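You operate a simulated robot arm through the tools that you are given. There is no shell and no other tool. Be economical: measure what you need, move in short steps, check, and stop when the job is done.

The job below is to be done with a simulated two-armed robot. You get a single attempt, and the scene is never put back.

TASK
Put the grey box from the top of the orange bench in the grey tray. Put the big yellow dust cap from the top of the orange bench on the shelf under the white table. Stack the tall carton marked "50" from the top of the blue bench on top of the tall carton that says "64". Take the small carton that says "1" from the front of the fluid bench and leave it on top of the silver piston there. Pull the red drawer open. Any order will do.

Only the result counts: the job must be done as asked and must still hold three seconds after the hand-in. Knocking over, shifting, dropping, spilling or breaking anything else fails it. A push-on lid holds only when it is set on centred and level and pressed home; a screw cap is set on level and turned clockwise until tight.

THE ROBOT
Two 7-joint arms with two-finger grippers on one trunk, on a base that drives. Base frame: it is fixed to the floor where the robot stands at the start and does not move with it; the origin is under the middle of the robot, x ahead of it, y to its left, z up; the surface under the hand at the start is at about z = 0.82. Readings come in m, rad, newtons and seconds.
The left shoulder is at the start at [0.07, 0.139, 1.155], the right one opposite. With the tool pointing down near the work surface each hand reaches from about 0.38 to 0.76 m from the robot's upright axis, wherever it stands, measured 20 degrees to its own side. Places, roughly: big yellow dust cap (9x9x5 cm) [0.8, 0.1, 0.8]; grey box [0.5, 0, 0.75]; grey tray (22x18 cm) [-1.38, 2.02, 0.86]; piston [-6.5, 2, 1]; red drawer [-3.7, -2.8, 0.5]; shelf under the white table [0.4, -3, 0.2]; small carton [-6.75, 2, 0.75]; tall carton [1, -1.5, 1]. Payload 3.43 kg a hand.
Tool frame (each hand has its own): the origin (TCP) lies between the finger pads and is the grasp point; the fingertips stand 0.03 m ahead of it; z points along the fingers, y is the line along which they close. Largest opening 0.104 m; the body of the gripper starts 0.057 m behind the TCP.
Orientation is that of the tool frame in the base frame, as [roll, pitch, yaw] about the fixed x, y, z axes, in that order (R = Rz(yaw) Ry(pitch) Rx(roll)). With the fingers straight down and closing along the base's y, the tool's x points along the base's -x, its y along +y and its z along -z.

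THE INTERFACE
- The arms move only by the tool play_rows. It takes "left_motion", "right_motion" or both (then of equal length, played together; a hand with none holds still); each is a list of rows, each a list of 7 numbers: the shift along the tool's x, y, z in mm, then the turn, a rotation vector about the tool's x, y, z in rad, then the opening, from 0 (shut) to 1 (fully open). In form: [[tx, ty, tz, rx, ry, rz, claw], ...]. A call has 1 to 12 rows; each row shifts and turns the commanded pose from where the row before left it, along the tool's axes as they then stand. A row lasts 0.2 s, in which the tool goes at most 0.05 m and 0.15 rad; a call with a longer step from one row to the next is refused whole, and so is a gripper value outside its range. A pose out of reach is approached as far as the arm can. The call stops where the force on the tool passes 40 N (or 10 N more than at its start, if that is more) or the arm is blocked; 0.2 s more then pass. The fingers move at their own pace (about 0.045 m/s each) and stop on an object; they squeeze with about 33 N. The grip force told is the motor's: it shows also when the fingers shut on nothing. Time passes only in rows, and 0.2 s behind the last, so rows that do not move let the fingers close. The reply holds the time, the measured pose of the TCP, the force on the tool along the base axes, the opening and the grip force, in the units named above and with some noise, with the torque about the TCP (base axes, N m) and any sound that the robot's microphone picked up.
- Cameras (640 x 400 px; columns grow to the right, rows downward): "scene" is now at [0.1349, 0.0096, 1.4065]; the picture's right is [0.02, -1.00, 0.00], its down [-0.54, -0.01, -0.84] and it looks along [0.84, 0.02, -0.54] (base axes); focal length 251 px, centre (320, 200). "left" rides on the left gripper at [0.067, -0.018, -0.09] in its tool frame; the picture's right is [0.25, 0.97, 0.00], its down [-0.73, 0.19, -0.66] and it looks along [-0.64, 0.17, 0.75] (tool axes); focal length 218 px, centre (320, 200). "right" rides on the right gripper at [0.067, 0.018, -0.09] in its tool frame; the picture's right is [-0.25, 0.97, 0.00], its down [-0.73, -0.19, -0.66] and it looks along [-0.64, -0.17, 0.75] (tool axes); focal length 218 px, centre (320, 200). There is no depth. A picture from a camera that has moved, and an enlarged one, comes with that camera's place and axes in the base frame and with its lens. The place of the scene camera against the robot may be out by one fixed shift of up to 0.025 m in any direction.
- capture(camera): a new picture of that camera. The clock stands still meanwhile.
- slide_trunk(by): slides the trunk up (or, below 0, down) by that many m; the arms and the scene camera ride with it, the base frame stays. It gives what a move gives, with no picture.
- drive_base(legs): drives the robot by 1 to 6 legs, each [ahead, left, turn to the left] in m, m and rad, along the robot's own axes; the way and the turn of a leg run together, so that a leg with both is an arc; at most 1.5 m and 3.142 rad a leg. The arms and the cameras ride along, it lands a little off, and it stops where it bumps. It gives what a move gives.
- aim_head(pan, tilt): turns the head with the scene camera to pan (to the left, within 1.501 rad either way) and tilt (down, from -0.506 to 1.204), counted from straight ahead of the robot. It gives what a move gives.
- close_up(camera, box): a new picture of the part [left, top, right, bottom] of that camera's present view, enlarged. The clock stands still meanwhile.
- sign_off(): hands the job in; it is judged then, once.

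Work in short steps. Places have to be worked out from the pictures, the camera data and where the tool is seen: move nearer, look again, correct. Check each grasp and each placing, and mend what went wrong. You have 165 turns and 118 pictures in all, those below and enlarged ones among them. Open the grippers and draw the arms clear of the work before you hand the job in, unless the task says otherwise; then end with one line.

The tools are called after ">>>" by a JSON object that holds its "name" and its "arguments". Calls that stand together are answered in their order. play_rows: Moves the arms, as the interface text tells. Its arguments: {"type":"object","properties":{"left_motion":{"type":"array"},"right_motion":{"type":"array"}},"required":[]} The other tools are called the same way: slide_trunk (by) slides the trunk up or down; drive_base (legs) drives the base; aim_head (pan, tilt) turns the head that bears the scene camera; capture (camera) takes a picture; close_up (camera, box) takes an enlarged picture of a part of a camera's view; sign_off () hands the job in.

At the start:

```text
t: 0.0
left_eef_pos: [0.5004, 0.3585, 1.1432]
left_orientation: [-3.139, 0.001, 3.141]
left_contact_force: [0.0, -0.6, -0.3]
left_wrist_torque: [0.04, -0.01, 0.0]
left_width: 0.104
left_finger_force: 0.0
right_eef_pos: [0.4218, -0.1418, 1.246]
right_orientation: [3.141, 0.0, 3.142]
right_contact_force: [0.8, 0.1, 0.0]
right_wrist_torque: [0.01, 0.0, -0.02]
right_width: 0.1042
right_finger_force: 0.0
trunk travel left (down, up): [-0.65, 0.29]
robot x, y, heading: [0.0, 0.0001, 0.003]
head pan, tilt: [0.021, 0.571]
```

scene: 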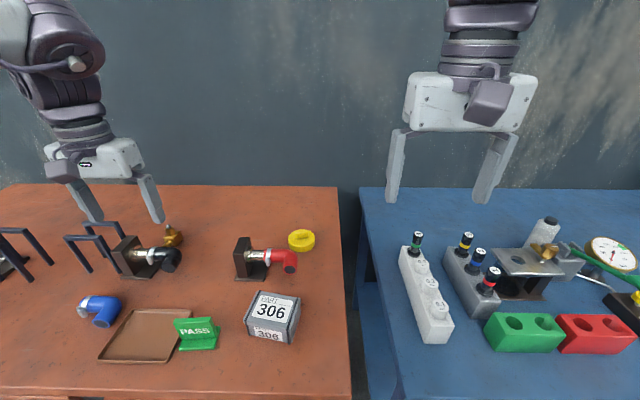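
right: 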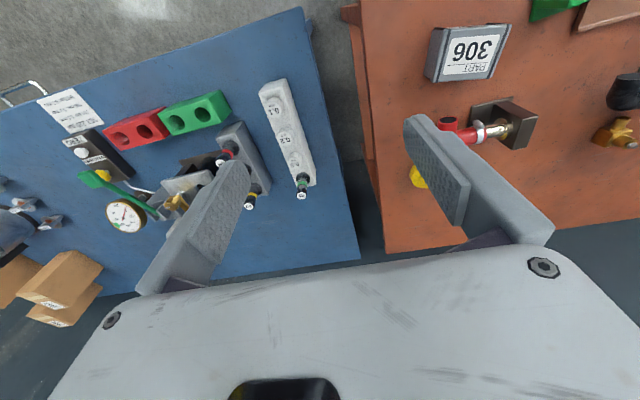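
left: 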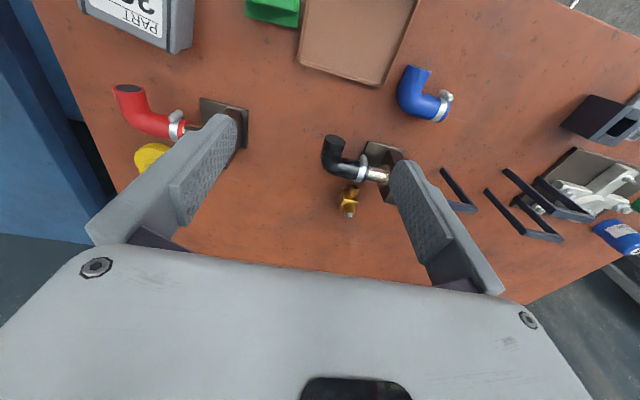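

The grey box "306" looks to be near [0.47, 0.13] and the yellow cap near [0.756, 0.087]. I take enlarged views of both, and look at the surroundings.

>>> {"name": "close_up", "arguments": {"camera": "scene", "box": [220, 220, 348, 360]}}

>>> {"name": "aim_head", "arguments": {"pan": -0.9, "tilt": 0.45}}

>>> {"name": "capture", "arguments": {"camera": "scene"}}

```text
2.86 times, centred on (284, 290) of scene
camera zoom: at [0.1349, 0.0096, 1.4065], right [0.02, -1.0, 0.0], down [-0.54, -0.01, -0.84], along [0.84, 0.02, -0.54], focal length 718 px, centre (423, -57)
```

zoom: 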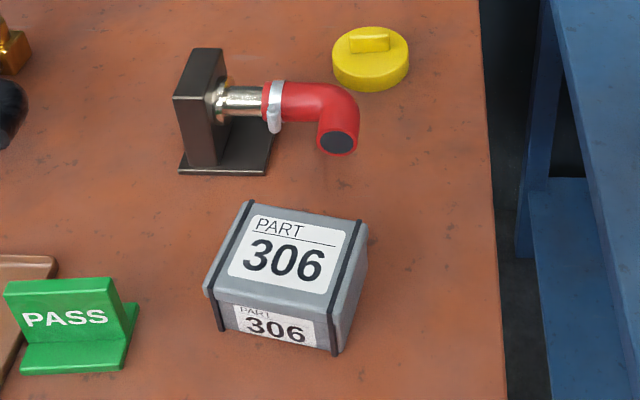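

```text
t: 1.2
left_eef_pos: [0.4992, 0.3579, 1.1436]
left_orientation: [-3.141, 0.0, -3.141]
left_contact_force: [0.4, 0.1, 0.4]
left_wrist_torque: [0.02, 0.0, 0.01]
left_width: 0.1042
left_finger_force: 0.1
right_eef_pos: [0.4205, -0.1429, 1.2452]
right_orientation: [-3.141, -0.001, -3.14]
right_contact_force: [0.2, -0.2, 0.5]
right_wrist_torque: [0.01, 0.01, 0.0]
right_width: 0.104
right_finger_force: 0.1
trunk travel left (down, up): [-0.65, 0.29]
robot x, y, heading: [0.0017, -0.001, 0.002]
head pan, tilt: [-0.901, 0.45]
```

```text
113 pictures are left
camera scene: at [0.1029, -0.0642, 1.4174], right [-0.78, -0.62, 0.0], down [-0.27, 0.34, -0.9], along [0.56, -0.71, -0.44], focal length 251 px, centre (320, 200)
```

scene: 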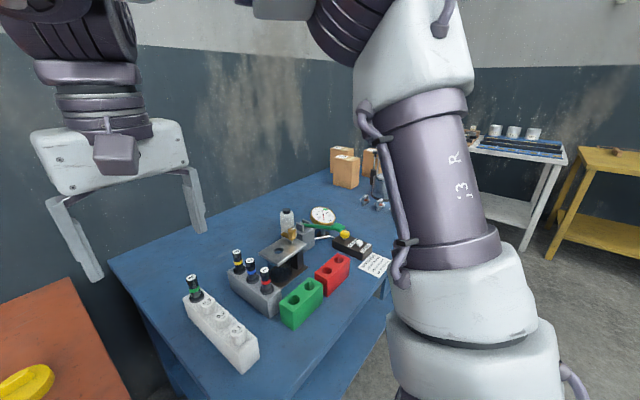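

The cap has a grip bar on top. The box is about 0.107 x 0.085 m, centred near [0.49, 0.13] with yaw about -0.21. I look down to see the bench's front edge and how far I can move up.

>>> {"name": "aim_head", "arguments": {"pan": 0.0, "tilt": 1.1}}

>>> {"name": "capture", "arguments": {"camera": "scene"}}

>>> {"name": "aim_head", "arguments": {"pan": 1.4, "tilt": 0.4}}

>>> {"name": "capture", "arguments": {"camera": "scene"}}

```text
t: 2.4
left_eef_pos: [0.5001, 0.3587, 1.1433]
left_orientation: [-3.139, 0.0, 3.141]
left_contact_force: [1.2, 0.0, 0.2]
left_wrist_torque: [0.01, 0.01, 0.0]
left_width: 0.104
left_finger_force: 0.0
right_eef_pos: [0.4218, -0.1425, 1.2451]
right_orientation: [3.141, 0.0, -3.141]
right_contact_force: [0.0, 0.2, -0.2]
right_wrist_torque: [-0.03, 0.0, 0.02]
right_width: 0.1039
right_finger_force: 0.1
trunk travel left (down, up): [-0.65, 0.29]
robot x, y, heading: [-0.0028, -0.0009, 0.003]
head pan, tilt: [0.0, 1.1]
```

```text
112 pictures are left
camera scene: at [0.1089, 0.0077, 1.3652], right [0.0, -1.0, 0.0], down [-0.89, 0.0, -0.45], along [0.45, 0.0, -0.89], focal length 251 px, centre (320, 200)
```

scene: 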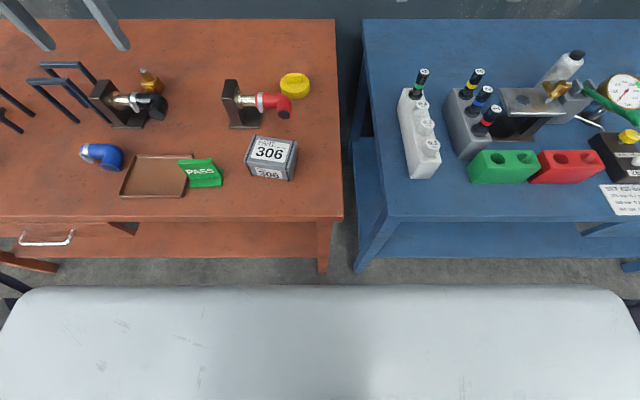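

```text
t: 3.9
left_eef_pos: [0.5, 0.3587, 1.1437]
left_orientation: [-3.141, 0.002, 3.14]
left_contact_force: [-0.6, -0.2, 0.1]
left_wrist_torque: [0.02, 0.01, -0.01]
left_width: 0.1042
left_finger_force: 0.1
right_eef_pos: [0.423, -0.1419, 1.2462]
right_orientation: [-3.141, 0.0, 3.14]
right_contact_force: [0.3, 0.5, -0.4]
right_wrist_torque: [0.02, 0.01, 0.01]
right_width: 0.1038
right_finger_force: 0.1
trunk travel left (down, up): [-0.65, 0.29]
robot x, y, heading: [-0.0023, 0.0, -0.002]
head pan, tilt: [1.4, 0.4]
```

```text
111 pictures are left
camera scene: at [0.0615, 0.099, 1.422], right [0.99, -0.17, 0.0], down [-0.07, -0.38, -0.92], along [0.16, 0.91, -0.39], focal length 251 px, centre (320, 200)
```

scene: 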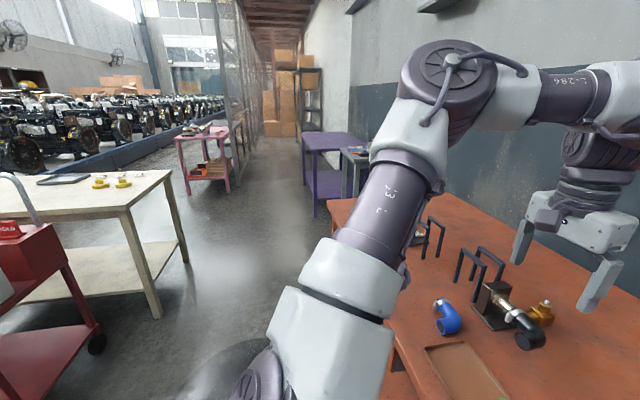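

There's little space ahead (about 5 to 8 cm). I move the left hand over the box and turn it so the fingers close across the 0.085 m side.

>>> {"name": "play_rows", "arguments": {"left_motion": [[0, -45.6, 24, 0, 0, 0, 1], [0, -45.6, 24, 0, 0, 0, 1], [0, -45.6, 24, 0, 0, 0, 1], [0, -45.6, 0, 0, 0, 0, 1], [8, -45.6, 0, 0, 0, 0, 1], [0, 0, 0, 0, 0, -0.15, 1], [0, 0, 0, 0, 0, -0.15, 1], [0, 0, 0, 0, 0, -0.15, 1], [0, 0, 0, 0, 0, -0.15, 1], [0, 0, 0, 0, 0, -0.15, 1], [0, 0, 0, 0, 0, -0.15, 1], [0, 0, 0, 0, 0, -0.15, 1]]}}

>>> {"name": "play_rows", "arguments": {"left_motion": [[0, 0, 0, 0, 0, -0.15, 1], [0, 0, 0, 0, 0, -0.15, 1], [0, 0, 0, 0, 0, 0, 1]]}}

>>> {"name": "capture", "arguments": {"camera": "left"}}

```text
refused: row 1 steps farther than a row can; nothing moved
```

```text
t: 4.7
left_eef_pos: [0.5, 0.3576, 1.1439]
left_orientation: [3.141, 0.001, -2.839]
left_contact_force: [-0.1, -0.6, -0.4]
left_wrist_torque: [-0.03, 0.05, 0.01]
left_width: 0.1042
left_finger_force: 0.0
right_eef_pos: [0.4206, -0.143, 1.2458]
right_orientation: [3.141, -0.001, -3.141]
right_contact_force: [-0.4, -0.5, -0.5]
right_wrist_torque: [-0.03, -0.03, -0.01]
right_width: 0.1043
right_finger_force: 0.0
trunk travel left (down, up): [-0.65, 0.29]
robot x, y, heading: [0.0004, 0.0008, 0.001]
head pan, tilt: [1.4, 0.4]
```

```text
110 pictures are left
camera left: at [0.4413, 0.3205, 1.2353], right [-0.53, 0.85, 0.0], down [0.64, 0.4, 0.66], along [0.56, 0.35, -0.75], focal length 218 px, centre (320, 200)
```

left: 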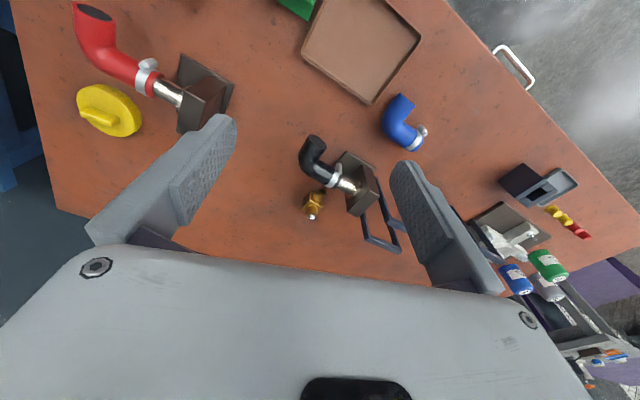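

The second call went through alone, so the hand has turned 0.3 rad. I move over the box now and continue the turn.

>>> {"name": "play_rows", "arguments": {"left_motion": [[12.6, -35.8, 20, 0, 0, 0, 1], [12.6, -35.8, 20, 0, 0, 0, 1], [12.6, -35.8, 20, 0, 0, 0, 1], [12.6, -35.8, 20, 0, 0, 0, 1], [12.6, -35.8, 20, 0, 0, 0, 1], [12.6, -35.8, 20, 0, 0, 0, 1], [0, 0, 0, 0, 0, -0.149, 1], [0, 0, 0, 0, 0, -0.149, 1], [0, 0, 0, 0, 0, -0.149, 1], [0, 0, 0, 0, 0, -0.149, 1], [0, 0, 0, 0, 0, -0.149, 1], [0, 0, 0, 0, 0, -0.149, 1]]}}

>>> {"name": "play_rows", "arguments": {"left_motion": [[0, 0, 0, 0, 0, -0.149, 1], [0, 0, 0, 0, 0, 0, 1]]}}

>>> {"name": "capture", "arguments": {"camera": "left"}}

```text
t: 7.3
left_eef_pos: [0.5688, 0.3791, 1.0723]
left_orientation: [-3.107, -0.028, -2.068]
left_contact_force: [0.8, 0.7, 0.3]
left_wrist_torque: [-0.01, 0.0, -0.02]
left_width: 0.1042
left_finger_force: 0.0
left hand out of reach, approached as far as the arm can: row 4, 5, 6, 7, 8, 9, 10, 11, 12
right_eef_pos: [0.4219, -0.1406, 1.2464]
right_orientation: [-3.14, 0.0, -3.139]
right_contact_force: [-0.7, -0.3, 0.5]
right_wrist_torque: [-0.05, 0.02, 0.0]
right_width: 0.1039
right_finger_force: 0.1
trunk travel left (down, up): [-0.65, 0.29]
robot x, y, heading: [-0.0009, -0.001, 0.001]
head pan, tilt: [1.4, 0.4]
```

```text
t: 7.9
left_eef_pos: [0.5762, 0.4103, 1.0686]
left_orientation: [-3.095, -0.034, -1.934]
left_contact_force: [0.7, 0.1, 0.8]
left_wrist_torque: [0.04, -0.01, -0.02]
left_width: 0.104
left_finger_force: 0.0
left hand out of reach, approached as far as the arm can: row 1
right_eef_pos: [0.4214, -0.1426, 1.2466]
right_orientation: [-3.141, 0.0, -3.141]
right_contact_force: [0.4, -0.7, -0.2]
right_wrist_torque: [0.03, -0.02, 0.0]
right_width: 0.1041
right_finger_force: 0.1
trunk travel left (down, up): [-0.65, 0.29]
robot x, y, heading: [-0.001, 0.001, 0.0]
head pan, tilt: [1.4, 0.4]
```

```text
109 pictures are left
camera left: at [0.5653, 0.3449, 1.1638], right [-0.99, 0.11, -0.04], down [0.06, 0.78, 0.62], along [0.09, 0.62, -0.78], focal length 218 px, centre (320, 200)
```

left: 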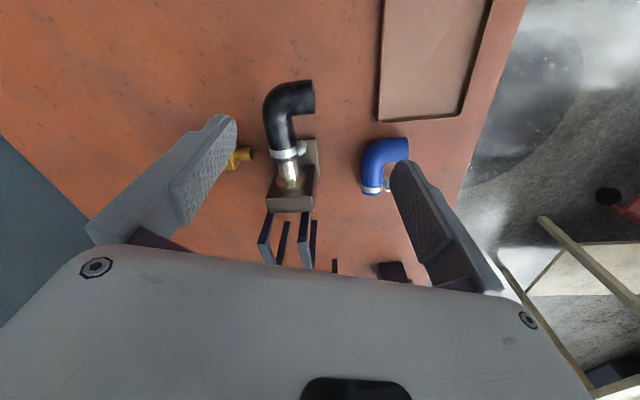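

That wrist turn runs into the left arm's reach. I turn the hand back; the right hand suits this box better after shifting the robot left.

>>> {"name": "play_rows", "arguments": {"left_motion": [[0, 0, 0, 0, 0, 0.149, 1], [0, 0, 0, 0, 0, 0.149, 1], [0, 0, 0, 0, 0, 0.149, 1], [0, 0, 0, 0, 0, 0.149, 1], [0, 0, 0, 0, 0, 0.149, 1], [0, 0, 0, 0, 0, 0.149, 1], [0, 0, 0, 0, 0, 0.149, 1], [0, 0, 0, 0, 0, 0.15, 1], [0, 0, 0, 0, 0, 0.15, 1]]}}

```text
t: 9.9
left_eef_pos: [0.5717, 0.4109, 1.0666]
left_orientation: [-3.111, 0.017, 3.024]
left_contact_force: [0.4, -0.4, 0.5]
left_wrist_torque: [0.02, -0.03, -0.02]
left_width: 0.1038
left_finger_force: 0.2
left hand out of reach, approached as far as the arm can: row 1
right_eef_pos: [0.4199, -0.1424, 1.2456]
right_orientation: [3.14, 0.0, -3.141]
right_contact_force: [-0.5, -0.3, -1.1]
right_wrist_torque: [-0.02, -0.02, 0.01]
right_width: 0.1041
right_finger_force: 0.1
trunk travel left (down, up): [-0.65, 0.29]
robot x, y, heading: [-0.0008, 0.0013, -0.0]
head pan, tilt: [1.4, 0.4]
```

The commanded pose restarts from the measured one each call. I raise the left hand and shift the robot 0.27 m left along the bench.

>>> {"name": "play_rows", "arguments": {"left_motion": [[0, 0, -40, 0.03, 0, 0, 1], [0, 0, -40, 0, 0, 0, 1]]}}

>>> {"name": "drive_base", "arguments": {"legs": [[0, 0.27, 0]]}}

>>> {"name": "play_rows", "arguments": {"right_motion": [[0, 0, 10, 0, 0, -0.149, 1], [0, 0, 10, 0, 0, -0.149, 1], [0, 0, 10, 0, 0, -0.149, 1], [0, 0, 10, 0, 0, -0.149, 1], [0, 0, 10, 0, 0, -0.149, 1], [0, 0, 10, 0, 0, -0.149, 1], [0, 0, 10, 0, 0, -0.149, 1], [0, 0, 10, 0, 0, -0.149, 1], [0, 0, 10, 0, 0, -0.149, 1], [0, 0, 10, 0, 0, 0, 1]]}}

>>> {"name": "capture", "arguments": {"camera": "right"}}

```text
t: 10.5
left_eef_pos: [0.5334, 0.4103, 1.1223]
left_orientation: [-3.084, 0.02, 3.026]
left_contact_force: [0.4, -0.3, 0.9]
left_wrist_torque: [0.01, -0.04, 0.0]
left_width: 0.1039
left_finger_force: 0.1
left hand out of reach, approached as far as the arm can: row 1, 2
right_eef_pos: [0.418, -0.1428, 1.2455]
right_orientation: [3.141, 0.002, 3.141]
right_contact_force: [0.2, -1.1, 0.1]
right_wrist_torque: [0.04, -0.03, 0.0]
right_width: 0.1039
right_finger_force: 0.1
trunk travel left (down, up): [-0.65, 0.29]
robot x, y, heading: [-0.0001, 0.0033, -0.001]
head pan, tilt: [1.4, 0.4]
```

```text
t: 12.4
left_eef_pos: [0.5369, 0.6782, 1.1223]
left_orientation: [-3.083, 0.016, 3.026]
left_contact_force: [-0.4, 0.7, 0.0]
left_wrist_torque: [0.02, -0.01, 0.0]
left_width: 0.1041
left_finger_force: 0.1
right_eef_pos: [0.4212, 0.1252, 1.2449]
right_orientation: [3.14, 0.0, 3.142]
right_contact_force: [0.1, -1.2, 0.9]
right_wrist_torque: [0.06, 0.02, -0.01]
right_width: 0.1039
right_finger_force: 0.0
trunk travel left (down, up): [-0.65, 0.29]
robot x, y, heading: [0.0014, 0.2731, -0.003]
head pan, tilt: [1.4, 0.4]
```

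```text
t: 14.7
left_eef_pos: [0.5376, 0.6801, 1.1216]
left_orientation: [-3.083, 0.016, 3.025]
left_contact_force: [0.1, 0.1, 0.2]
left_wrist_torque: [-0.01, 0.01, -0.01]
left_width: 0.1041
left_finger_force: 0.0
right_eef_pos: [0.4216, 0.1259, 1.1446]
right_orientation: [-3.141, 0.001, -1.798]
right_contact_force: [0.7, -0.3, 0.4]
right_wrist_torque: [0.01, 0.02, -0.02]
right_width: 0.1037
right_finger_force: 0.0
trunk travel left (down, up): [-0.65, 0.29]
robot x, y, heading: [0.0033, 0.2685, -0.002]
head pan, tilt: [1.4, 0.4]
```

```text
108 pictures are left
camera right: at [0.3885, 0.0638, 1.2342], right [-0.88, 0.47, 0.0], down [0.35, 0.67, 0.66], along [0.31, 0.58, -0.75], focal length 218 px, centre (320, 200)
```

right: 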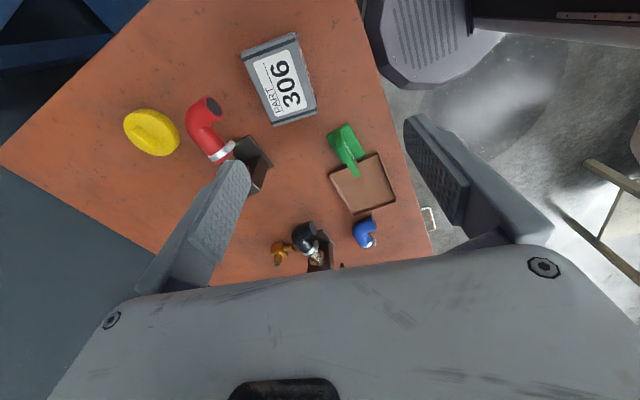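

The box is in view; I enlarge it to get its corners from this more trustworthy camera.

>>> {"name": "close_up", "arguments": {"camera": "right", "box": [200, 10, 360, 150]}}

```text
2.86 times, centred on (280, 80) of right
camera zoom: at [0.3885, 0.0638, 1.2342], right [-0.88, 0.47, 0.0], down [0.35, 0.67, 0.66], along [0.31, 0.58, -0.75], focal length 624 px, centre (434, 543)
```

zoom: 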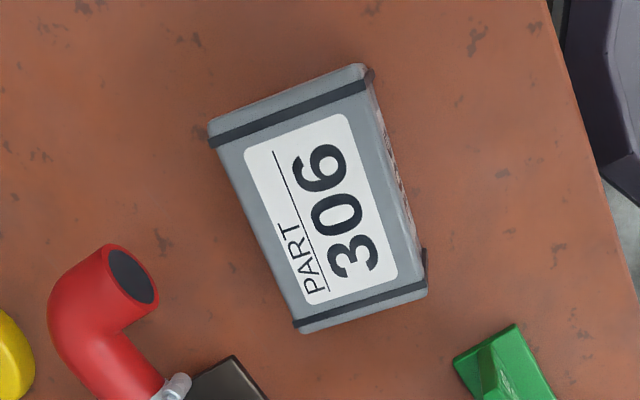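

I estimate the box's centre at [0.485, 0.115]. I move over it to z = 1.0 and look again.

>>> {"name": "play_rows", "arguments": {"right_motion": [[-1, -21.4, 36, 0, 0, 0, 1], [-1, -21.4, 36, 0, 0, 0, 1], [-1, -21.4, 36, 0, 0, 0, 1], [0, 0, 36, 0, 0, 0, 1], [0, 0, 0, 0, 0, 0, 1]]}}

>>> {"name": "capture", "arguments": {"camera": "right"}}

```text
t: 15.8
left_eef_pos: [0.5357, 0.6798, 1.1216]
left_orientation: [-3.081, 0.02, 3.024]
left_contact_force: [0.0, -0.4, -0.3]
left_wrist_torque: [0.02, 0.0, -0.01]
left_width: 0.1038
left_finger_force: 0.0
right_eef_pos: [0.4844, 0.1151, 1.0025]
right_orientation: [3.141, 0.0, -1.802]
right_contact_force: [0.7, 0.4, -0.5]
right_wrist_torque: [0.0, -0.02, -0.01]
right_width: 0.104
right_finger_force: 0.1
trunk travel left (down, up): [-0.65, 0.29]
robot x, y, heading: [0.0009, 0.2711, 0.001]
head pan, tilt: [1.4, 0.4]
```

```text
106 pictures are left
camera right: at [0.451, 0.0522, 1.0906], right [-0.88, 0.47, 0.0], down [0.35, 0.67, 0.66], along [0.31, 0.58, -0.75], focal length 218 px, centre (320, 200)
```

right: 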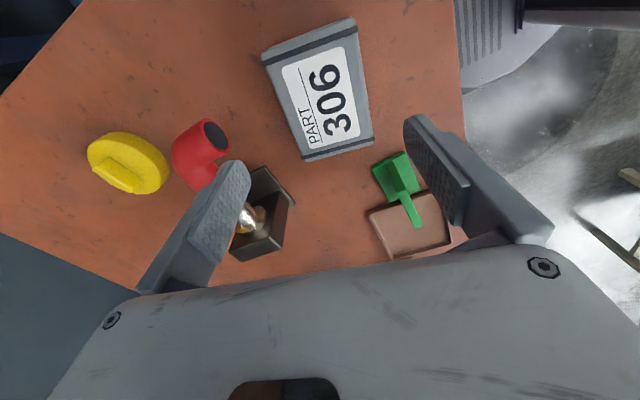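

Corners agree at z ≈ 0.87: centre [0.480, 0.1135], yaw about -11°, width 0.081. I correct slightly and descend.

>>> {"name": "play_rows", "arguments": {"right_motion": [[2.6, 3.9, 30, 0, 0, -0.03, 1], [0, 0, 30, 0, 0, 0, 1], [0, 0, 30, 0, 0, 0, 1], [0, 0, 25, 0, 0, 0, 1], [0, 0, 15, 0, 0, 0, 1], [0, 0, 14, 0, 0, 0, 1]]}}

>>> {"name": "capture", "arguments": {"camera": "right"}}

```text
t: 17.2
left_eef_pos: [0.5346, 0.6799, 1.1239]
left_orientation: [-3.081, 0.022, 3.025]
left_contact_force: [0.0, -0.2, -0.1]
left_wrist_torque: [0.02, 0.0, -0.01]
left_width: 0.1039
left_finger_force: 0.1
right_eef_pos: [0.4796, 0.113, 0.859]
right_orientation: [-3.139, 0.001, -1.771]
right_contact_force: [-0.5, -1.5, 14.9]
right_wrist_torque: [0.02, 0.79, 0.07]
right_width: 0.1012
right_finger_force: 0.0
trunk travel left (down, up): [-0.65, 0.29]
robot x, y, heading: [0.0009, 0.2733, -0.006]
head pan, tilt: [1.4, 0.4]
```

```text
105 pictures are left
camera right: at [0.4474, 0.0503, 0.9478], right [-0.9, 0.44, 0.0], down [0.33, 0.68, 0.66], along [0.29, 0.59, -0.75], focal length 218 px, centre (320, 200)
```

right: 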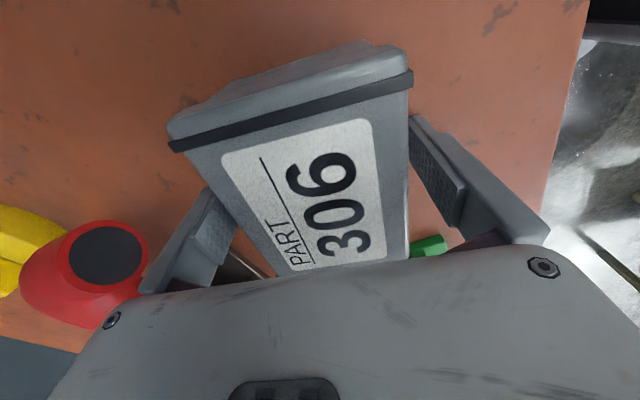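

Something pushes up about 15 N on one fingertip, likely the bench. I raise 6 mm and check the force before closing.

>>> {"name": "play_rows", "arguments": {"right_motion": [[0, 0, -6, 0, 0, 0, 1], [0, 0, 0, 0, 0, 0, 1]]}}

>>> {"name": "close_up", "arguments": {"camera": "right", "box": [120, 30, 520, 280]}}

```text
t: 17.9
left_eef_pos: [0.5357, 0.6791, 1.1215]
left_orientation: [-3.083, 0.02, 3.025]
left_contact_force: [-0.1, -0.1, -0.1]
left_wrist_torque: [0.05, -0.01, -0.01]
left_width: 0.1041
left_finger_force: 0.0
right_eef_pos: [0.4791, 0.1136, 0.8635]
right_orientation: [-3.142, 0.0, -1.772]
right_contact_force: [-0.2, 1.2, 0.2]
right_wrist_torque: [0.03, 0.02, 0.01]
right_width: 0.1038
right_finger_force: 0.2
trunk travel left (down, up): [-0.65, 0.29]
robot x, y, heading: [-0.0039, 0.2709, -0.006]
head pan, tilt: [1.4, 0.4]
```

```text
1.60 times, centred on (320, 155) of right
camera zoom: at [0.4485, 0.0503, 0.952], right [-0.9, 0.44, 0.0], down [0.33, 0.68, 0.66], along [0.29, 0.59, -0.75], focal length 349 px, centre (320, 272)
```

zoom: 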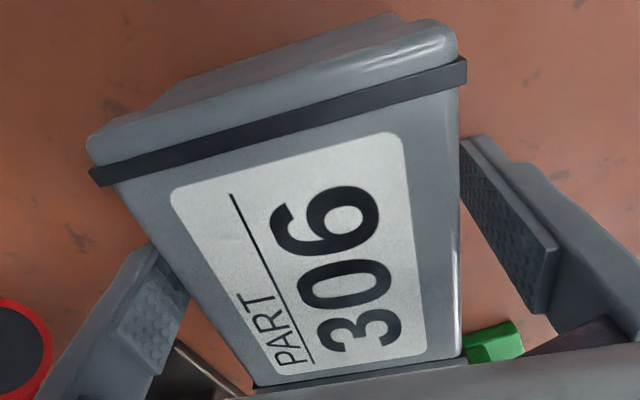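

Force is gone and the box is between the fingers. I close and lift.

>>> {"name": "play_rows", "arguments": {"right_motion": [[0, 0, 0, 0, 0, 0, 0], [0, 0, 0, 0, 0, 0, 0], [0, 0, 0, 0, 0, 0, 0], [0, 0, 0, 0, 0, 0, 0], [0, 0, -30, 0, 0, 0, 0], [0, 0, -40, 0, 0, 0, 0], [0, 0, -40, 0, 0, 0, 0]]}}

>>> {"name": "capture", "arguments": {"camera": "right"}}

```text
t: 19.4
left_eef_pos: [0.5365, 0.6799, 1.1218]
left_orientation: [-3.082, 0.018, 3.024]
left_contact_force: [-0.2, -0.2, 0.3]
left_wrist_torque: [0.02, 0.01, 0.0]
left_width: 0.1038
left_finger_force: 0.0
right_eef_pos: [0.479, 0.1122, 0.974]
right_orientation: [3.141, 0.0, -1.772]
right_contact_force: [-0.9, 0.4, -3.7]
right_wrist_torque: [-0.02, -0.03, -0.01]
right_width: 0.0797
right_finger_force: 33.2
trunk travel left (down, up): [-0.65, 0.29]
robot x, y, heading: [-0.0036, 0.2693, 0.001]
head pan, tilt: [1.4, 0.4]
```

```text
103 pictures are left
camera right: at [0.449, 0.0499, 1.0633], right [-0.9, 0.44, 0.0], down [0.33, 0.68, 0.66], along [0.29, 0.59, -0.75], focal length 218 px, centre (320, 200)
```

right: 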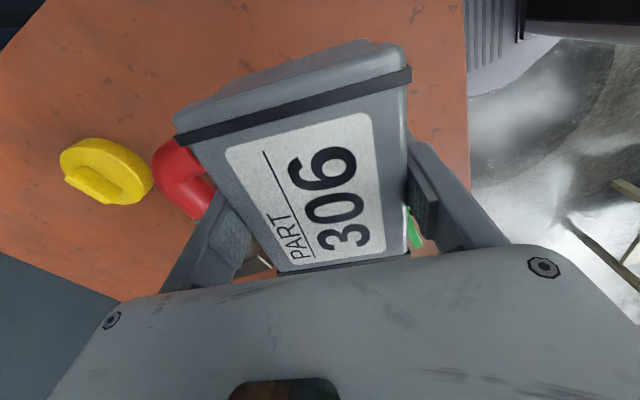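

The box is held (about 3.7 N). I raise it and shift the robot right and slightly forward so the left hand can get the cap near [0.74, 0.07].

>>> {"name": "play_rows", "arguments": {"right_motion": [[0, 0, -45, 0, 0, 0, 0], [0, 0, -45, 0, 0, 0, 0], [0, 0, -45, 0, 0, 0, 0], [0, 0, -45, 0, 0, 0, 0], [0, 0, -45, 0, 0, 0, 0]]}}

>>> {"name": "drive_base", "arguments": {"legs": [[0, -0.4, 0], [0.04, 0, 0]]}}

>>> {"name": "capture", "arguments": {"camera": "left"}}

```text
t: 20.6
left_eef_pos: [0.536, 0.6803, 1.1213]
left_orientation: [-3.079, 0.019, 3.025]
left_contact_force: [-0.1, 0.4, 0.0]
left_wrist_torque: [-0.05, -0.02, -0.03]
left_width: 0.1042
left_finger_force: 0.1
right_eef_pos: [0.4768, 0.1148, 1.1994]
right_orientation: [3.141, -0.001, -1.771]
right_contact_force: [-1.3, 0.3, -4.8]
right_wrist_torque: [0.0, -0.01, 0.03]
right_width: 0.0795
right_finger_force: 32.6
trunk travel left (down, up): [-0.65, 0.29]
robot x, y, heading: [-0.0012, 0.2657, 0.001]
head pan, tilt: [1.4, 0.4]
```

```text
t: 23.6
left_eef_pos: [0.5701, 0.2761, 1.1236]
left_orientation: [-3.082, 0.023, 3.024]
left_contact_force: [0.0, -0.3, 0.8]
left_wrist_torque: [-0.03, -0.07, -0.01]
left_width: 0.104
left_finger_force: 0.1
right_eef_pos: [0.5109, -0.2914, 1.2012]
right_orientation: [-3.136, 0.003, -1.771]
right_contact_force: [-1.2, 0.2, -4.9]
right_wrist_torque: [0.0, -0.03, 0.01]
right_width: 0.0795
right_finger_force: 33.4
trunk travel left (down, up): [-0.65, 0.29]
robot x, y, heading: [0.042, -0.1339, -0.0]
head pan, tilt: [1.4, 0.4]
```

```text
102 pictures are left
camera left: at [0.4992, 0.2713, 1.2156], right [-0.14, 0.99, -0.06], down [0.74, 0.14, 0.66], along [0.66, 0.04, -0.75], focal length 218 px, centre (320, 200)
```

left: 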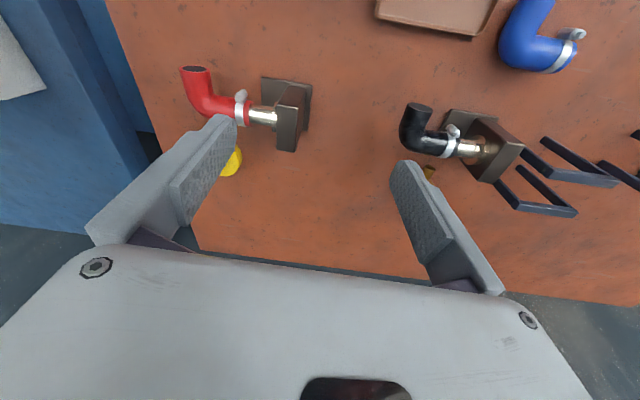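

The cap hides behind the left finger. I level the left hand and move it over, a bit short of the cap, to see it.

>>> {"name": "play_rows", "arguments": {"left_motion": [[0, 0, 0, -0.06, 0.02, -0.117, 1], [-22, -38, 14, 0, 0, 0, 1], [-22, -38, 14, 0, 0, 0, 1], [-22, -38, 14, 0, 0, 0, 1], [-22, -38, 14, 0, 0, 0, 1], [-22, -38, 14, 0, 0, 0, 1], [0, 0, 0, 0, 0, 0, 1]]}}

>>> {"name": "capture", "arguments": {"camera": "left"}}

```text
t: 25.2
left_eef_pos: [0.5926, 0.1417, 1.0264]
left_orientation: [-3.142, -0.001, -3.141]
left_contact_force: [0.2, -0.2, -0.1]
left_wrist_torque: [-0.01, -0.04, 0.02]
left_width: 0.1037
left_finger_force: 0.1
left hand out of reach, approached as far as the arm can: row 1, 2, 3, 4, 5, 6
right_eef_pos: [0.517, -0.2898, 1.1991]
right_orientation: [-3.142, 0.0, -1.769]
right_contact_force: [0.3, 0.7, -4.5]
right_wrist_torque: [0.01, -0.01, -0.03]
right_width: 0.0797
right_finger_force: 32.7
trunk travel left (down, up): [-0.65, 0.29]
robot x, y, heading: [0.04, -0.1327, 0.001]
head pan, tilt: [1.4, 0.4]
```

```text
101 pictures are left
camera left: at [0.5246, 0.1234, 1.1169], right [-0.25, 0.97, 0.0], down [0.73, 0.19, 0.65], along [0.63, 0.16, -0.76], focal length 218 px, centre (320, 200)
```

left: 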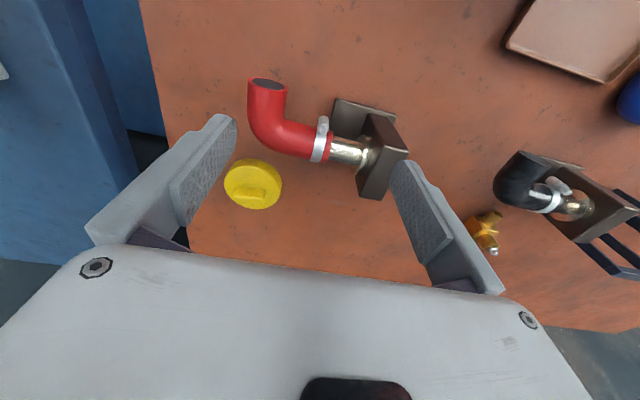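

The cap is at about [0.735, 0.074]. I try to get over it while going lower, where reach should be better.

>>> {"name": "play_rows", "arguments": {"left_motion": [[-28, -13, 10, 0, 0, 0, 1], [-28, -13, 10, 0, 0, 0, 1], [-28, -13, 10, 0, 0, 0, 1], [-28, -14, 10, 0, 0, 0, 1], [-30, -14, 10, 0, 0, 0, 1], [0, 0, 0, 0, 0, 0, 1]]}}

```text
t: 26.6
left_eef_pos: [0.6069, 0.144, 0.9658]
left_orientation: [-3.141, -0.004, 3.141]
left_contact_force: [0.5, 0.6, 0.6]
left_wrist_torque: [0.01, 0.02, 0.0]
left_width: 0.1042
left_finger_force: 0.0
left hand out of reach, approached as far as the arm can: row 1, 2, 3, 4, 5
right_eef_pos: [0.5166, -0.2912, 1.1989]
right_orientation: [-3.14, 0.003, -1.772]
right_contact_force: [0.8, -0.3, -5.0]
right_wrist_torque: [0.02, -0.05, 0.01]
right_width: 0.0796
right_finger_force: 33.0
trunk travel left (down, up): [-0.65, 0.29]
robot x, y, heading: [0.0363, -0.1318, -0.007]
head pan, tilt: [1.4, 0.4]
```

The limit seems odd for this distance; the arm may sit in a poor posture after the earlier wrist turn. I retreat to the starting relative pose and look at the arm.

>>> {"name": "play_rows", "arguments": {"left_motion": [[15, 15, -40, 0, 0, 0, 1], [15, 20, -40, 0, 0, 0, 1], [15, 20, -40, 0, 0, 0, 1], [15, 20, -40, 0, 0, 0, 1], [10, 10, -16, 0, 0, 0, 1], [0, 0, 0, 0, 0, 0, 1]]}}

>>> {"name": "capture", "arguments": {"camera": "scene"}}

```text
t: 28.0
left_eef_pos: [0.5378, 0.2305, 1.1417]
left_orientation: [-3.141, -0.007, -3.141]
left_contact_force: [-0.5, 0.2, -0.9]
left_wrist_torque: [0.01, -0.02, -0.01]
left_width: 0.1041
left_finger_force: 0.0
right_eef_pos: [0.5178, -0.2903, 1.1978]
right_orientation: [3.142, 0.0, -1.773]
right_contact_force: [0.6, -1.0, -5.0]
right_wrist_torque: [-0.01, 0.01, -0.02]
right_width: 0.0796
right_finger_force: 33.6
trunk travel left (down, up): [-0.65, 0.29]
robot x, y, heading: [0.0391, -0.1348, -0.003]
head pan, tilt: [1.4, 0.4]
```

```text
100 pictures are left
camera scene: at [0.1012, -0.0349, 1.422], right [0.99, -0.17, 0.0], down [-0.07, -0.38, -0.92], along [0.16, 0.91, -0.39], focal length 251 px, centre (320, 200)
```

scene: 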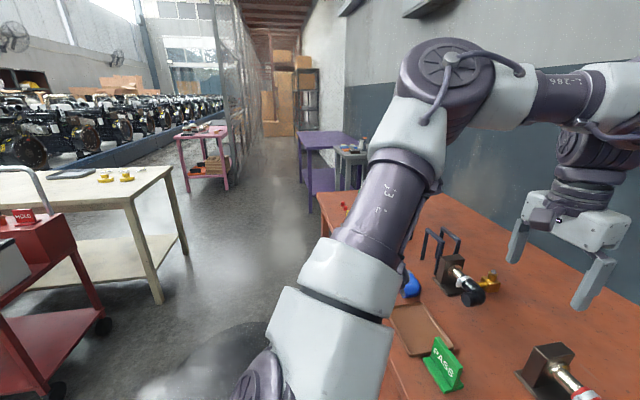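

The posture is the normal one. I raise the trunk 0.15 m, so that the hand is low relative to its shoulder, and shift slightly right; then the hand should reach over the cap and I can descend with the trunk.

>>> {"name": "slide_trunk", "arguments": {"by": 0.15}}

>>> {"name": "drive_base", "arguments": {"legs": [[0.02, -0.06, 0]]}}

>>> {"name": "play_rows", "arguments": {"left_motion": [[0, 0, 45, 0, 0, 0, 1], [0, 0, 45, 0, 0, 0, 1], [0, 0, 45, 0, 0, 0, 1], [0, 0, 45, 0, 0, 0, 1], [0, 0, 45, 0, 0, 0, 1], [0, 0, 45, 0, 0, 0, 1], [0, 0, 0, 0, 0, 0, 1]]}}

>>> {"name": "play_rows", "arguments": {"left_motion": [[-30, -15, 0, 0, 0, 0, 1], [-30, -15, 0, 0, 0, 0, 1], [-30, -15, 0, 0, 0, 0, 1], [-30, -15, 0, 0, 0, 0, 1], [-30, -15, 0, 0, 0, 0, 1], [0, 0, 0, 0, 0, 0, 1]]}}

```text
t: 29.8
left_eef_pos: [0.5368, 0.2309, 1.2916]
left_orientation: [3.141, -0.004, 3.141]
left_contact_force: [1.1, 0.4, -0.8]
left_wrist_torque: [-0.01, -0.04, 0.0]
left_width: 0.1039
left_finger_force: 0.1
right_eef_pos: [0.5165, -0.2915, 1.3485]
right_orientation: [3.141, 0.0, -1.772]
right_contact_force: [0.1, 0.6, -5.1]
right_wrist_torque: [-0.01, -0.03, -0.02]
right_width: 0.0794
right_finger_force: 32.7
trunk travel left (down, up): [-0.8, 0.14]
robot x, y, heading: [0.0385, -0.1312, -0.004]
head pan, tilt: [1.4, 0.4]
```

```text
t: 30.8
left_eef_pos: [0.5531, 0.1797, 1.2908]
left_orientation: [-3.132, -0.001, -3.14]
left_contact_force: [0.2, 1.3, 0.5]
left_wrist_torque: [-0.12, -0.04, -0.03]
left_width: 0.1042
left_finger_force: 0.0
right_eef_pos: [0.5337, -0.3391, 1.3514]
right_orientation: [-3.136, -0.007, -1.768]
right_contact_force: [-1.2, 2.4, -5.0]
right_wrist_torque: [-0.1, -0.04, 0.01]
right_width: 0.0795
right_finger_force: 33.8
trunk travel left (down, up): [-0.8, 0.14]
robot x, y, heading: [0.0563, -0.1953, -0.001]
head pan, tilt: [1.4, 0.4]
```

```text
t: 32.4
left_eef_pos: [0.5545, 0.1697, 1.0216]
left_orientation: [-3.14, -0.005, -3.139]
left_contact_force: [0.1, -0.4, 0.1]
left_wrist_torque: [0.04, -0.03, 0.0]
left_width: 0.1044
left_finger_force: 0.1
right_eef_pos: [0.5357, -0.3507, 1.3485]
right_orientation: [-3.141, 0.0, -1.769]
right_contact_force: [-1.4, -0.4, -4.1]
right_wrist_torque: [0.02, -0.01, 0.0]
right_width: 0.0797
right_finger_force: 33.1
trunk travel left (down, up): [-0.8, 0.14]
robot x, y, heading: [0.057, -0.195, 0.0]
head pan, tilt: [1.4, 0.4]
```

```text
t: 33.8
left_eef_pos: [0.6291, 0.1286, 1.0501]
left_orientation: [-3.138, -0.004, -3.14]
left_contact_force: [0.1, -0.3, 0.4]
left_wrist_torque: [0.01, 0.0, 0.0]
left_width: 0.1043
left_finger_force: 0.0
left hand out of reach, approached as far as the arm can: row 3, 4, 5
right_eef_pos: [0.5371, -0.3478, 1.3492]
right_orientation: [-3.14, 0.0, -1.769]
right_contact_force: [0.0, -0.4, -4.7]
right_wrist_torque: [-0.01, -0.01, 0.02]
right_width: 0.0797
right_finger_force: 32.8
trunk travel left (down, up): [-0.8, 0.14]
robot x, y, heading: [0.0577, -0.1903, 0.0]
head pan, tilt: [1.4, 0.4]
```

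The limit looks like a wrist-flex one. I tilt the fingers forward 0.35 rad, which gains reach, and move above the cap to z = 0.95.

>>> {"name": "play_rows", "arguments": {"left_motion": [[0, 0, 0, 0, -0.12, 0, 1], [0, 0, 0, 0, -0.12, 0, 1], [0, 0, 0, 0, -0.11, 0, 1], [-16.3, -13.7, 32.5, 0, 0, 0, 1], [-16.3, -13.7, 32.5, 0, 0, 0, 1], [-16.3, -13.7, 32.5, 0, 0, 0, 1], [-16.3, -13.7, 32.5, 0, 0, 0, 1], [0, 0, 0, 0, 0, 0, 1]]}}

>>> {"name": "capture", "arguments": {"camera": "left"}}

```text
t: 35.6
left_eef_pos: [0.6699, 0.1097, 1.0073]
left_orientation: [-3.14, 0.344, -3.139]
left_contact_force: [0.4, -0.4, -0.7]
left_wrist_torque: [0.01, -0.02, 0.0]
left_width: 0.1043
left_finger_force: 0.1
left hand out of reach, approached as far as the arm can: row 5, 6, 7
right_eef_pos: [0.5372, -0.3497, 1.3486]
right_orientation: [-3.14, 0.0, -1.769]
right_contact_force: [-0.8, -0.5, -4.9]
right_wrist_torque: [-0.01, 0.02, -0.02]
right_width: 0.0794
right_finger_force: 33.0
trunk travel left (down, up): [-0.8, 0.14]
robot x, y, heading: [0.0562, -0.1934, -0.004]
head pan, tilt: [1.4, 0.4]
```

```text
99 pictures are left
camera left: at [0.5765, 0.0901, 1.0713], right [-0.24, 0.97, -0.09], down [0.46, 0.19, 0.86], along [0.85, 0.17, -0.5], focal length 218 px, centre (320, 200)
```

left: 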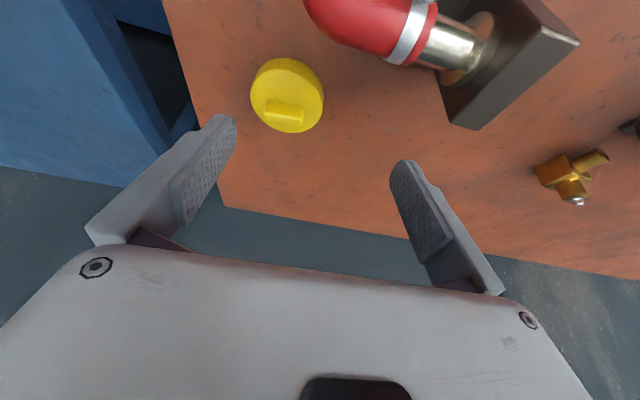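

I test which direction is limited: straight forward and down from here, without moving inward.

>>> {"name": "play_rows", "arguments": {"left_motion": [[-28, 0, 10, 0, 0, 0, 1], [-28, 0, 10, 0, 0, 0, 1], [0, 0, 0, 0, 0, 0, 1]]}}

>>> {"name": "play_rows", "arguments": {"left_motion": [[0, -30, 0, 0, 0, 0, 1], [0, -30, 0, 0, 0, 0, 1], [0, 0, 0, 0, 0, 0, 1]]}}

```text
t: 36.4
left_eef_pos: [0.6971, 0.1248, 1.0329]
left_orientation: [-3.139, 0.348, -3.138]
left_contact_force: [-0.2, 0.4, 0.8]
left_wrist_torque: [0.0, -0.01, 0.0]
left_width: 0.1039
left_finger_force: 0.1
left hand out of reach, approached as far as the arm can: row 1, 2
right_eef_pos: [0.5361, -0.349, 1.3492]
right_orientation: [3.141, 0.001, -1.77]
right_contact_force: [-0.6, 0.3, -4.9]
right_wrist_torque: [0.0, -0.01, 0.01]
right_width: 0.0799
right_finger_force: 33.1
trunk travel left (down, up): [-0.8, 0.14]
robot x, y, heading: [0.0563, -0.1959, -0.006]
head pan, tilt: [1.4, 0.4]
```

```text
t: 37.2
left_eef_pos: [0.6776, 0.0775, 1.0458]
left_orientation: [-3.139, 0.347, -3.138]
left_contact_force: [0.2, 0.3, 0.2]
left_wrist_torque: [0.0, 0.03, 0.03]
left_width: 0.104
left_finger_force: 0.0
left hand out of reach, approached as far as the arm can: row 1, 2
right_eef_pos: [0.537, -0.3483, 1.3488]
right_orientation: [-3.141, -0.001, -1.768]
right_contact_force: [0.4, -0.3, -4.4]
right_wrist_torque: [-0.03, -0.02, 0.01]
right_width: 0.0796
right_finger_force: 33.2
trunk travel left (down, up): [-0.8, 0.14]
robot x, y, heading: [0.0546, -0.1954, 0.005]
head pan, tilt: [1.4, 0.4]
```

I look at how far the left arm is stretched.

>>> {"name": "aim_head", "arguments": {"pan": 0.9, "tilt": 0.4}}

>>> {"name": "capture", "arguments": {"camera": "scene"}}

```text
t: 38.1
left_eef_pos: [0.6774, 0.0769, 1.0468]
left_orientation: [-3.138, 0.345, -3.139]
left_contact_force: [-0.6, 0.3, -0.6]
left_wrist_torque: [0.01, 0.0, -0.01]
left_width: 0.1039
left_finger_force: 0.1
right_eef_pos: [0.5367, -0.3496, 1.3481]
right_orientation: [-3.141, 0.0, -1.769]
right_contact_force: [0.4, -0.5, -5.5]
right_wrist_torque: [0.01, 0.03, -0.01]
right_width: 0.0795
right_finger_force: 33.1
trunk travel left (down, up): [-0.8, 0.14]
robot x, y, heading: [0.0557, -0.1895, 0.002]
head pan, tilt: [0.901, 0.4]
```

```text
98 pictures are left
camera scene: at [0.1616, -0.1132, 1.572], right [0.78, -0.62, 0.0], down [-0.24, -0.3, -0.92], along [0.57, 0.72, -0.39], focal length 251 px, centre (320, 200)
```

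scene: 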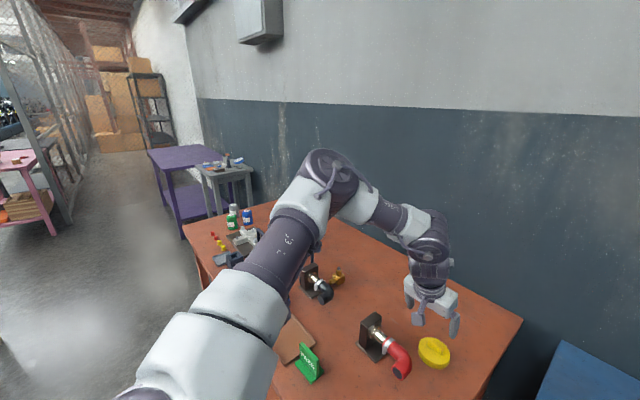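

The elbow is swung out left, so the forearm comes in pointing rightward; turning the hand's yaw to match (clockwise from above) should free the wrist. The round cap doesn't mind. I level the hand and yaw it by -0.6.

>>> {"name": "play_rows", "arguments": {"left_motion": [[0, 0, 0, 0, 0.115, 0, 1], [0, 0, 0, 0, 0.115, 0, 1], [0, 0, 0, 0, 0.115, 0, 1], [0, 0, 0, 0, 0, 0.149, 1], [0, 0, 0, 0, 0, 0.149, 1], [0, 0, 0, 0, 0, 0.149, 1], [0, 0, 0, 0, 0, 0.149, 1], [0, 0, 0, 0, 0, 0, 1]]}}

```text
t: 39.9
left_eef_pos: [0.6261, 0.1054, 1.0659]
left_orientation: [-3.139, 0.001, 2.547]
left_contact_force: [0.3, -0.4, 0.2]
left_wrist_torque: [-0.01, 0.01, 0.02]
left_width: 0.1041
left_finger_force: 0.1
left hand out of reach, approached as far as the arm can: row 1, 2, 3
right_eef_pos: [0.5365, -0.3492, 1.3472]
right_orientation: [3.141, -0.002, -1.769]
right_contact_force: [0.8, -0.1, -5.4]
right_wrist_torque: [0.0, -0.01, 0.02]
right_width: 0.0797
right_finger_force: 33.2
trunk travel left (down, up): [-0.8, 0.14]
robot x, y, heading: [0.0572, -0.1942, -0.003]
head pan, tilt: [0.901, 0.4]
```

Now I move over the cap with that yaw.

>>> {"name": "play_rows", "arguments": {"left_motion": [[-27, 8.9, 20, 0, 0, 0, 1], [-27, 8.9, 20, 0, 0, 0, 1], [-27, 8.9, 20, 0, 0, 0, 1], [-27, 8.9, 20, 0, 0, 0, 1], [0, 0, 0, 0, 0, 0, 1]]}}

>>> {"name": "capture", "arguments": {"camera": "left"}}

```text
t: 41.1
left_eef_pos: [0.6243, 0.1196, 1.0449]
left_orientation: [-3.139, 0.004, 2.547]
left_contact_force: [-0.1, 0.9, -0.3]
left_wrist_torque: [-0.02, 0.0, 0.02]
left_width: 0.1042
left_finger_force: 0.1
left hand out of reach, approached as far as the arm can: row 1, 2, 3, 4
right_eef_pos: [0.5371, -0.3481, 1.3485]
right_orientation: [3.14, 0.0, -1.769]
right_contact_force: [-0.8, -0.2, -5.2]
right_wrist_torque: [-0.01, 0.01, -0.01]
right_width: 0.0797
right_finger_force: 32.8
trunk travel left (down, up): [-0.8, 0.14]
robot x, y, heading: [0.0591, -0.1945, -0.002]
head pan, tilt: [0.901, 0.4]
```

```text
97 pictures are left
camera left: at [0.559, 0.1411, 1.1358], right [0.33, 0.94, 0.0], down [0.71, -0.25, 0.66], along [0.62, -0.22, -0.75], focal length 218 px, centre (320, 200)
```

left: 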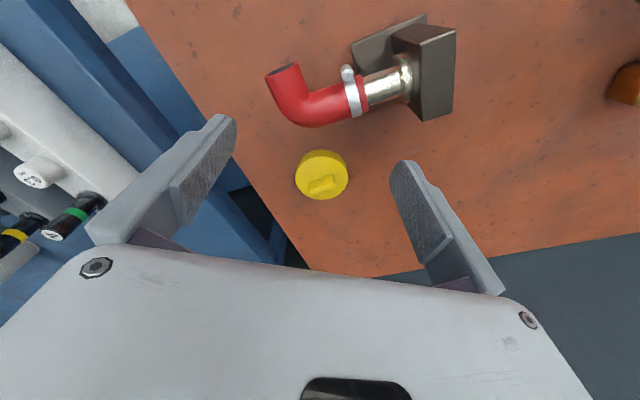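

Still limited with a vertical tool. I'll combine: trunk up another 0.14 m (steeper forearm) plus a 0.4 rad forward tilt, yaw near 2.9.

>>> {"name": "slide_trunk", "arguments": {"by": 0.138}}

>>> {"name": "play_rows", "arguments": {"left_motion": [[0, 0, 40, 0, 0, -0.12, 1], [0, 0, 40, 0, 0, -0.12, 1], [0, 0, 40, 0, 0, -0.11, 1], [0, 0, 30, 0, 0, 0, 1], [0, 0, 0, 0, -0.14, 0, 1], [0, 0, 0, 0, -0.14, 0, 1], [0, 0, 0, 0, -0.12, 0, 1], [0, 0, 0, 0, 0, 0, 1]]}}

```text
t: 42.8
left_eef_pos: [0.625, 0.1198, 1.1828]
left_orientation: [-3.139, 0.003, 2.549]
left_contact_force: [0.3, -0.5, -0.5]
left_wrist_torque: [-0.01, -0.02, -0.01]
left_width: 0.1039
left_finger_force: 0.1
right_eef_pos: [0.5368, -0.3488, 1.4868]
right_orientation: [-3.14, 0.0, -1.772]
right_contact_force: [0.2, -1.1, -5.1]
right_wrist_torque: [-0.01, 0.0, 0.01]
right_width: 0.0795
right_finger_force: 32.8
trunk travel left (down, up): [-0.938, 0.002]
robot x, y, heading: [0.0574, -0.1918, 0.003]
head pan, tilt: [0.901, 0.4]
```

```text
t: 44.6
left_eef_pos: [0.5676, 0.1471, 1.095]
left_orientation: [3.142, 0.405, 2.899]
left_contact_force: [0.4, -0.4, -0.7]
left_wrist_torque: [-0.03, -0.02, 0.03]
left_width: 0.1041
left_finger_force: 0.2
left hand out of reach, approached as far as the arm can: row 1, 2, 3, 4
right_eef_pos: [0.5373, -0.3493, 1.4872]
right_orientation: [3.141, -0.001, -1.77]
right_contact_force: [-0.1, -0.7, -4.8]
right_wrist_torque: [0.0, 0.0, -0.03]
right_width: 0.0794
right_finger_force: 33.1
trunk travel left (down, up): [-0.938, 0.002]
robot x, y, heading: [0.0568, -0.1963, -0.007]
head pan, tilt: [0.901, 0.4]
```

I probe again in base +x and downward with the new tilt.

>>> {"name": "play_rows", "arguments": {"left_motion": [[-10, 0, 30, 0, 0, 0, 1], [-10, 0, 30, 0, 0, 0, 1], [-10, 0, 30, 0, 0, 0, 1], [0, 0, 0, 0, 0, 0, 1]]}}

>>> {"name": "play_rows", "arguments": {"left_motion": [[-20, 0, 30, 0, 0, 0, 1], [-20, 0, 30, 0, 0, 0, 1], [-20, 0, 30, 0, 0, 0, 1], [0, 0, 0, 0, 0, 0, 1]]}}

>>> {"name": "capture", "arguments": {"camera": "scene"}}

```text
t: 45.6
left_eef_pos: [0.602, 0.1416, 1.0743]
left_orientation: [-3.141, 0.401, 2.9]
left_contact_force: [0.4, -0.2, -0.1]
left_wrist_torque: [-0.01, 0.0, 0.0]
left_width: 0.1042
left_finger_force: 0.0
left hand out of reach, approached as far as the arm can: row 2, 3
right_eef_pos: [0.5373, -0.3477, 1.487]
right_orientation: [-3.14, 0.0, -1.768]
right_contact_force: [-0.3, 0.0, -5.0]
right_wrist_torque: [0.01, 0.01, 0.02]
right_width: 0.0794
right_finger_force: 32.9
trunk travel left (down, up): [-0.938, 0.002]
robot x, y, heading: [0.0527, -0.1921, -0.0]
head pan, tilt: [0.901, 0.4]
```

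```text
t: 46.6
left_eef_pos: [0.6442, 0.1378, 1.0992]
left_orientation: [-3.139, 0.404, 2.899]
left_contact_force: [-1.0, -0.5, -0.2]
left_wrist_torque: [-0.01, -0.02, 0.01]
left_width: 0.1041
left_finger_force: 0.0
left hand out of reach, approached as far as the arm can: row 1, 2, 3
right_eef_pos: [0.5362, -0.3487, 1.4867]
right_orientation: [3.141, 0.0, -1.769]
right_contact_force: [-0.5, -0.1, -5.0]
right_wrist_torque: [-0.01, -0.01, 0.0]
right_width: 0.0795
right_finger_force: 32.9
trunk travel left (down, up): [-0.938, 0.002]
robot x, y, heading: [0.0576, -0.1921, -0.001]
head pan, tilt: [0.901, 0.4]
```

```text
96 pictures are left
camera scene: at [0.1619, -0.1133, 1.71], right [0.78, -0.62, 0.0], down [-0.24, -0.3, -0.92], along [0.57, 0.72, -0.39], focal length 251 px, centre (320, 200)
```

scene: 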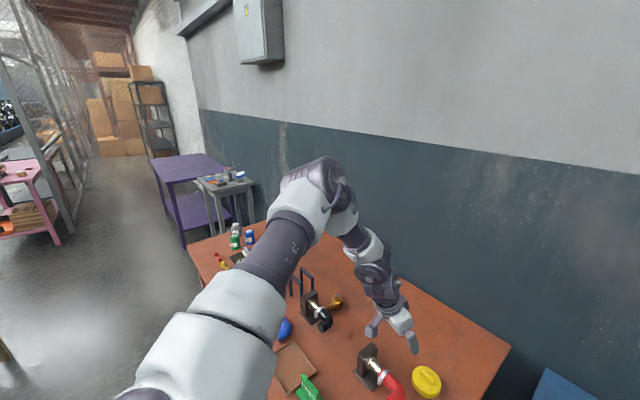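

Really a matter of extension with the elbow out to the left. Turning the robot right by 0.7 rad brings the left shoulder nearer and puts the cap along the arm's natural direction. I retract the hand, level it, lower the trunk, then turn.

>>> {"name": "play_rows", "arguments": {"left_motion": [[30, 10, -30, 0, 0.14, 0, 1], [30, 10, -30, 0, 0.14, 0, 1], [30, 10, -30, 0, 0.12, 0, 1], [30, 10, -30, 0, 0, 0, 1], [0, 0, -40, 0, 0, 0, 1], [0, 0, -40, 0, 0, 0, 1], [0, 0, 0, 0, 0, 0, 1]]}}

>>> {"name": "slide_trunk", "arguments": {"by": -0.2}}

>>> {"name": "drive_base", "arguments": {"legs": [[-0.04, 0.14, 0], [0, 0, -0.7]]}}

>>> {"name": "capture", "arguments": {"camera": "left"}}

```text
t: 48.2
left_eef_pos: [0.5169, 0.2093, 1.2719]
left_orientation: [-3.14, 0.0, 2.896]
left_contact_force: [-0.3, 0.4, -0.1]
left_wrist_torque: [0.01, -0.01, 0.0]
left_width: 0.1038
left_finger_force: 0.1
right_eef_pos: [0.537, -0.3495, 1.4861]
right_orientation: [3.141, 0.0, -1.771]
right_contact_force: [-0.4, 0.7, -5.0]
right_wrist_torque: [-0.02, 0.02, 0.01]
right_width: 0.0797
right_finger_force: 32.9
trunk travel left (down, up): [-0.938, 0.002]
robot x, y, heading: [0.0556, -0.1952, -0.0]
head pan, tilt: [0.901, 0.4]
```

```text
t: 50.3
left_eef_pos: [0.5175, 0.211, 1.073]
left_orientation: [-3.141, 0.002, 2.898]
left_contact_force: [0.1, -0.8, -0.1]
left_wrist_torque: [0.03, -0.03, -0.01]
left_width: 0.1039
left_finger_force: 0.0
right_eef_pos: [0.5365, -0.3488, 1.2855]
right_orientation: [3.141, -0.002, -1.769]
right_contact_force: [-0.1, -0.3, -4.6]
right_wrist_torque: [0.01, -0.01, 0.0]
right_width: 0.0796
right_finger_force: 32.8
trunk travel left (down, up): [-0.738, 0.202]
robot x, y, heading: [0.0562, -0.192, -0.0]
head pan, tilt: [0.901, 0.4]
```

```text
t: 53.5
left_eef_pos: [0.6288, -0.04, 1.071]
left_orientation: [-3.14, 0.001, 2.2]
left_contact_force: [-0.4, -0.6, -0.5]
left_wrist_torque: [0.0, 0.02, 0.01]
left_width: 0.1039
left_finger_force: 0.1
right_eef_pos: [0.2847, -0.4794, 1.2856]
right_orientation: [-3.14, -0.001, -2.467]
right_contact_force: [0.2, 0.0, -5.1]
right_wrist_torque: [0.0, -0.02, 0.01]
right_width: 0.0796
right_finger_force: 32.2
trunk travel left (down, up): [-0.738, 0.202]
robot x, y, heading: [0.0151, -0.0538, -0.699]
head pan, tilt: [0.901, 0.4]
```

```text
95 pictures are left
camera left: at [0.576, 0.0035, 1.1634], right [0.63, 0.77, 0.0], down [0.58, -0.48, 0.66], along [0.51, -0.42, -0.75], focal length 218 px, centre (320, 200)
```

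left: 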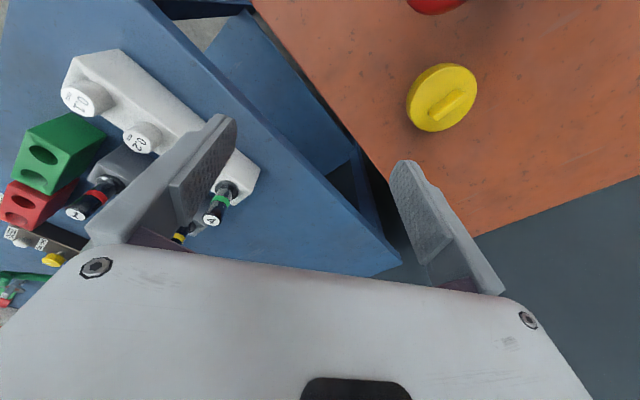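

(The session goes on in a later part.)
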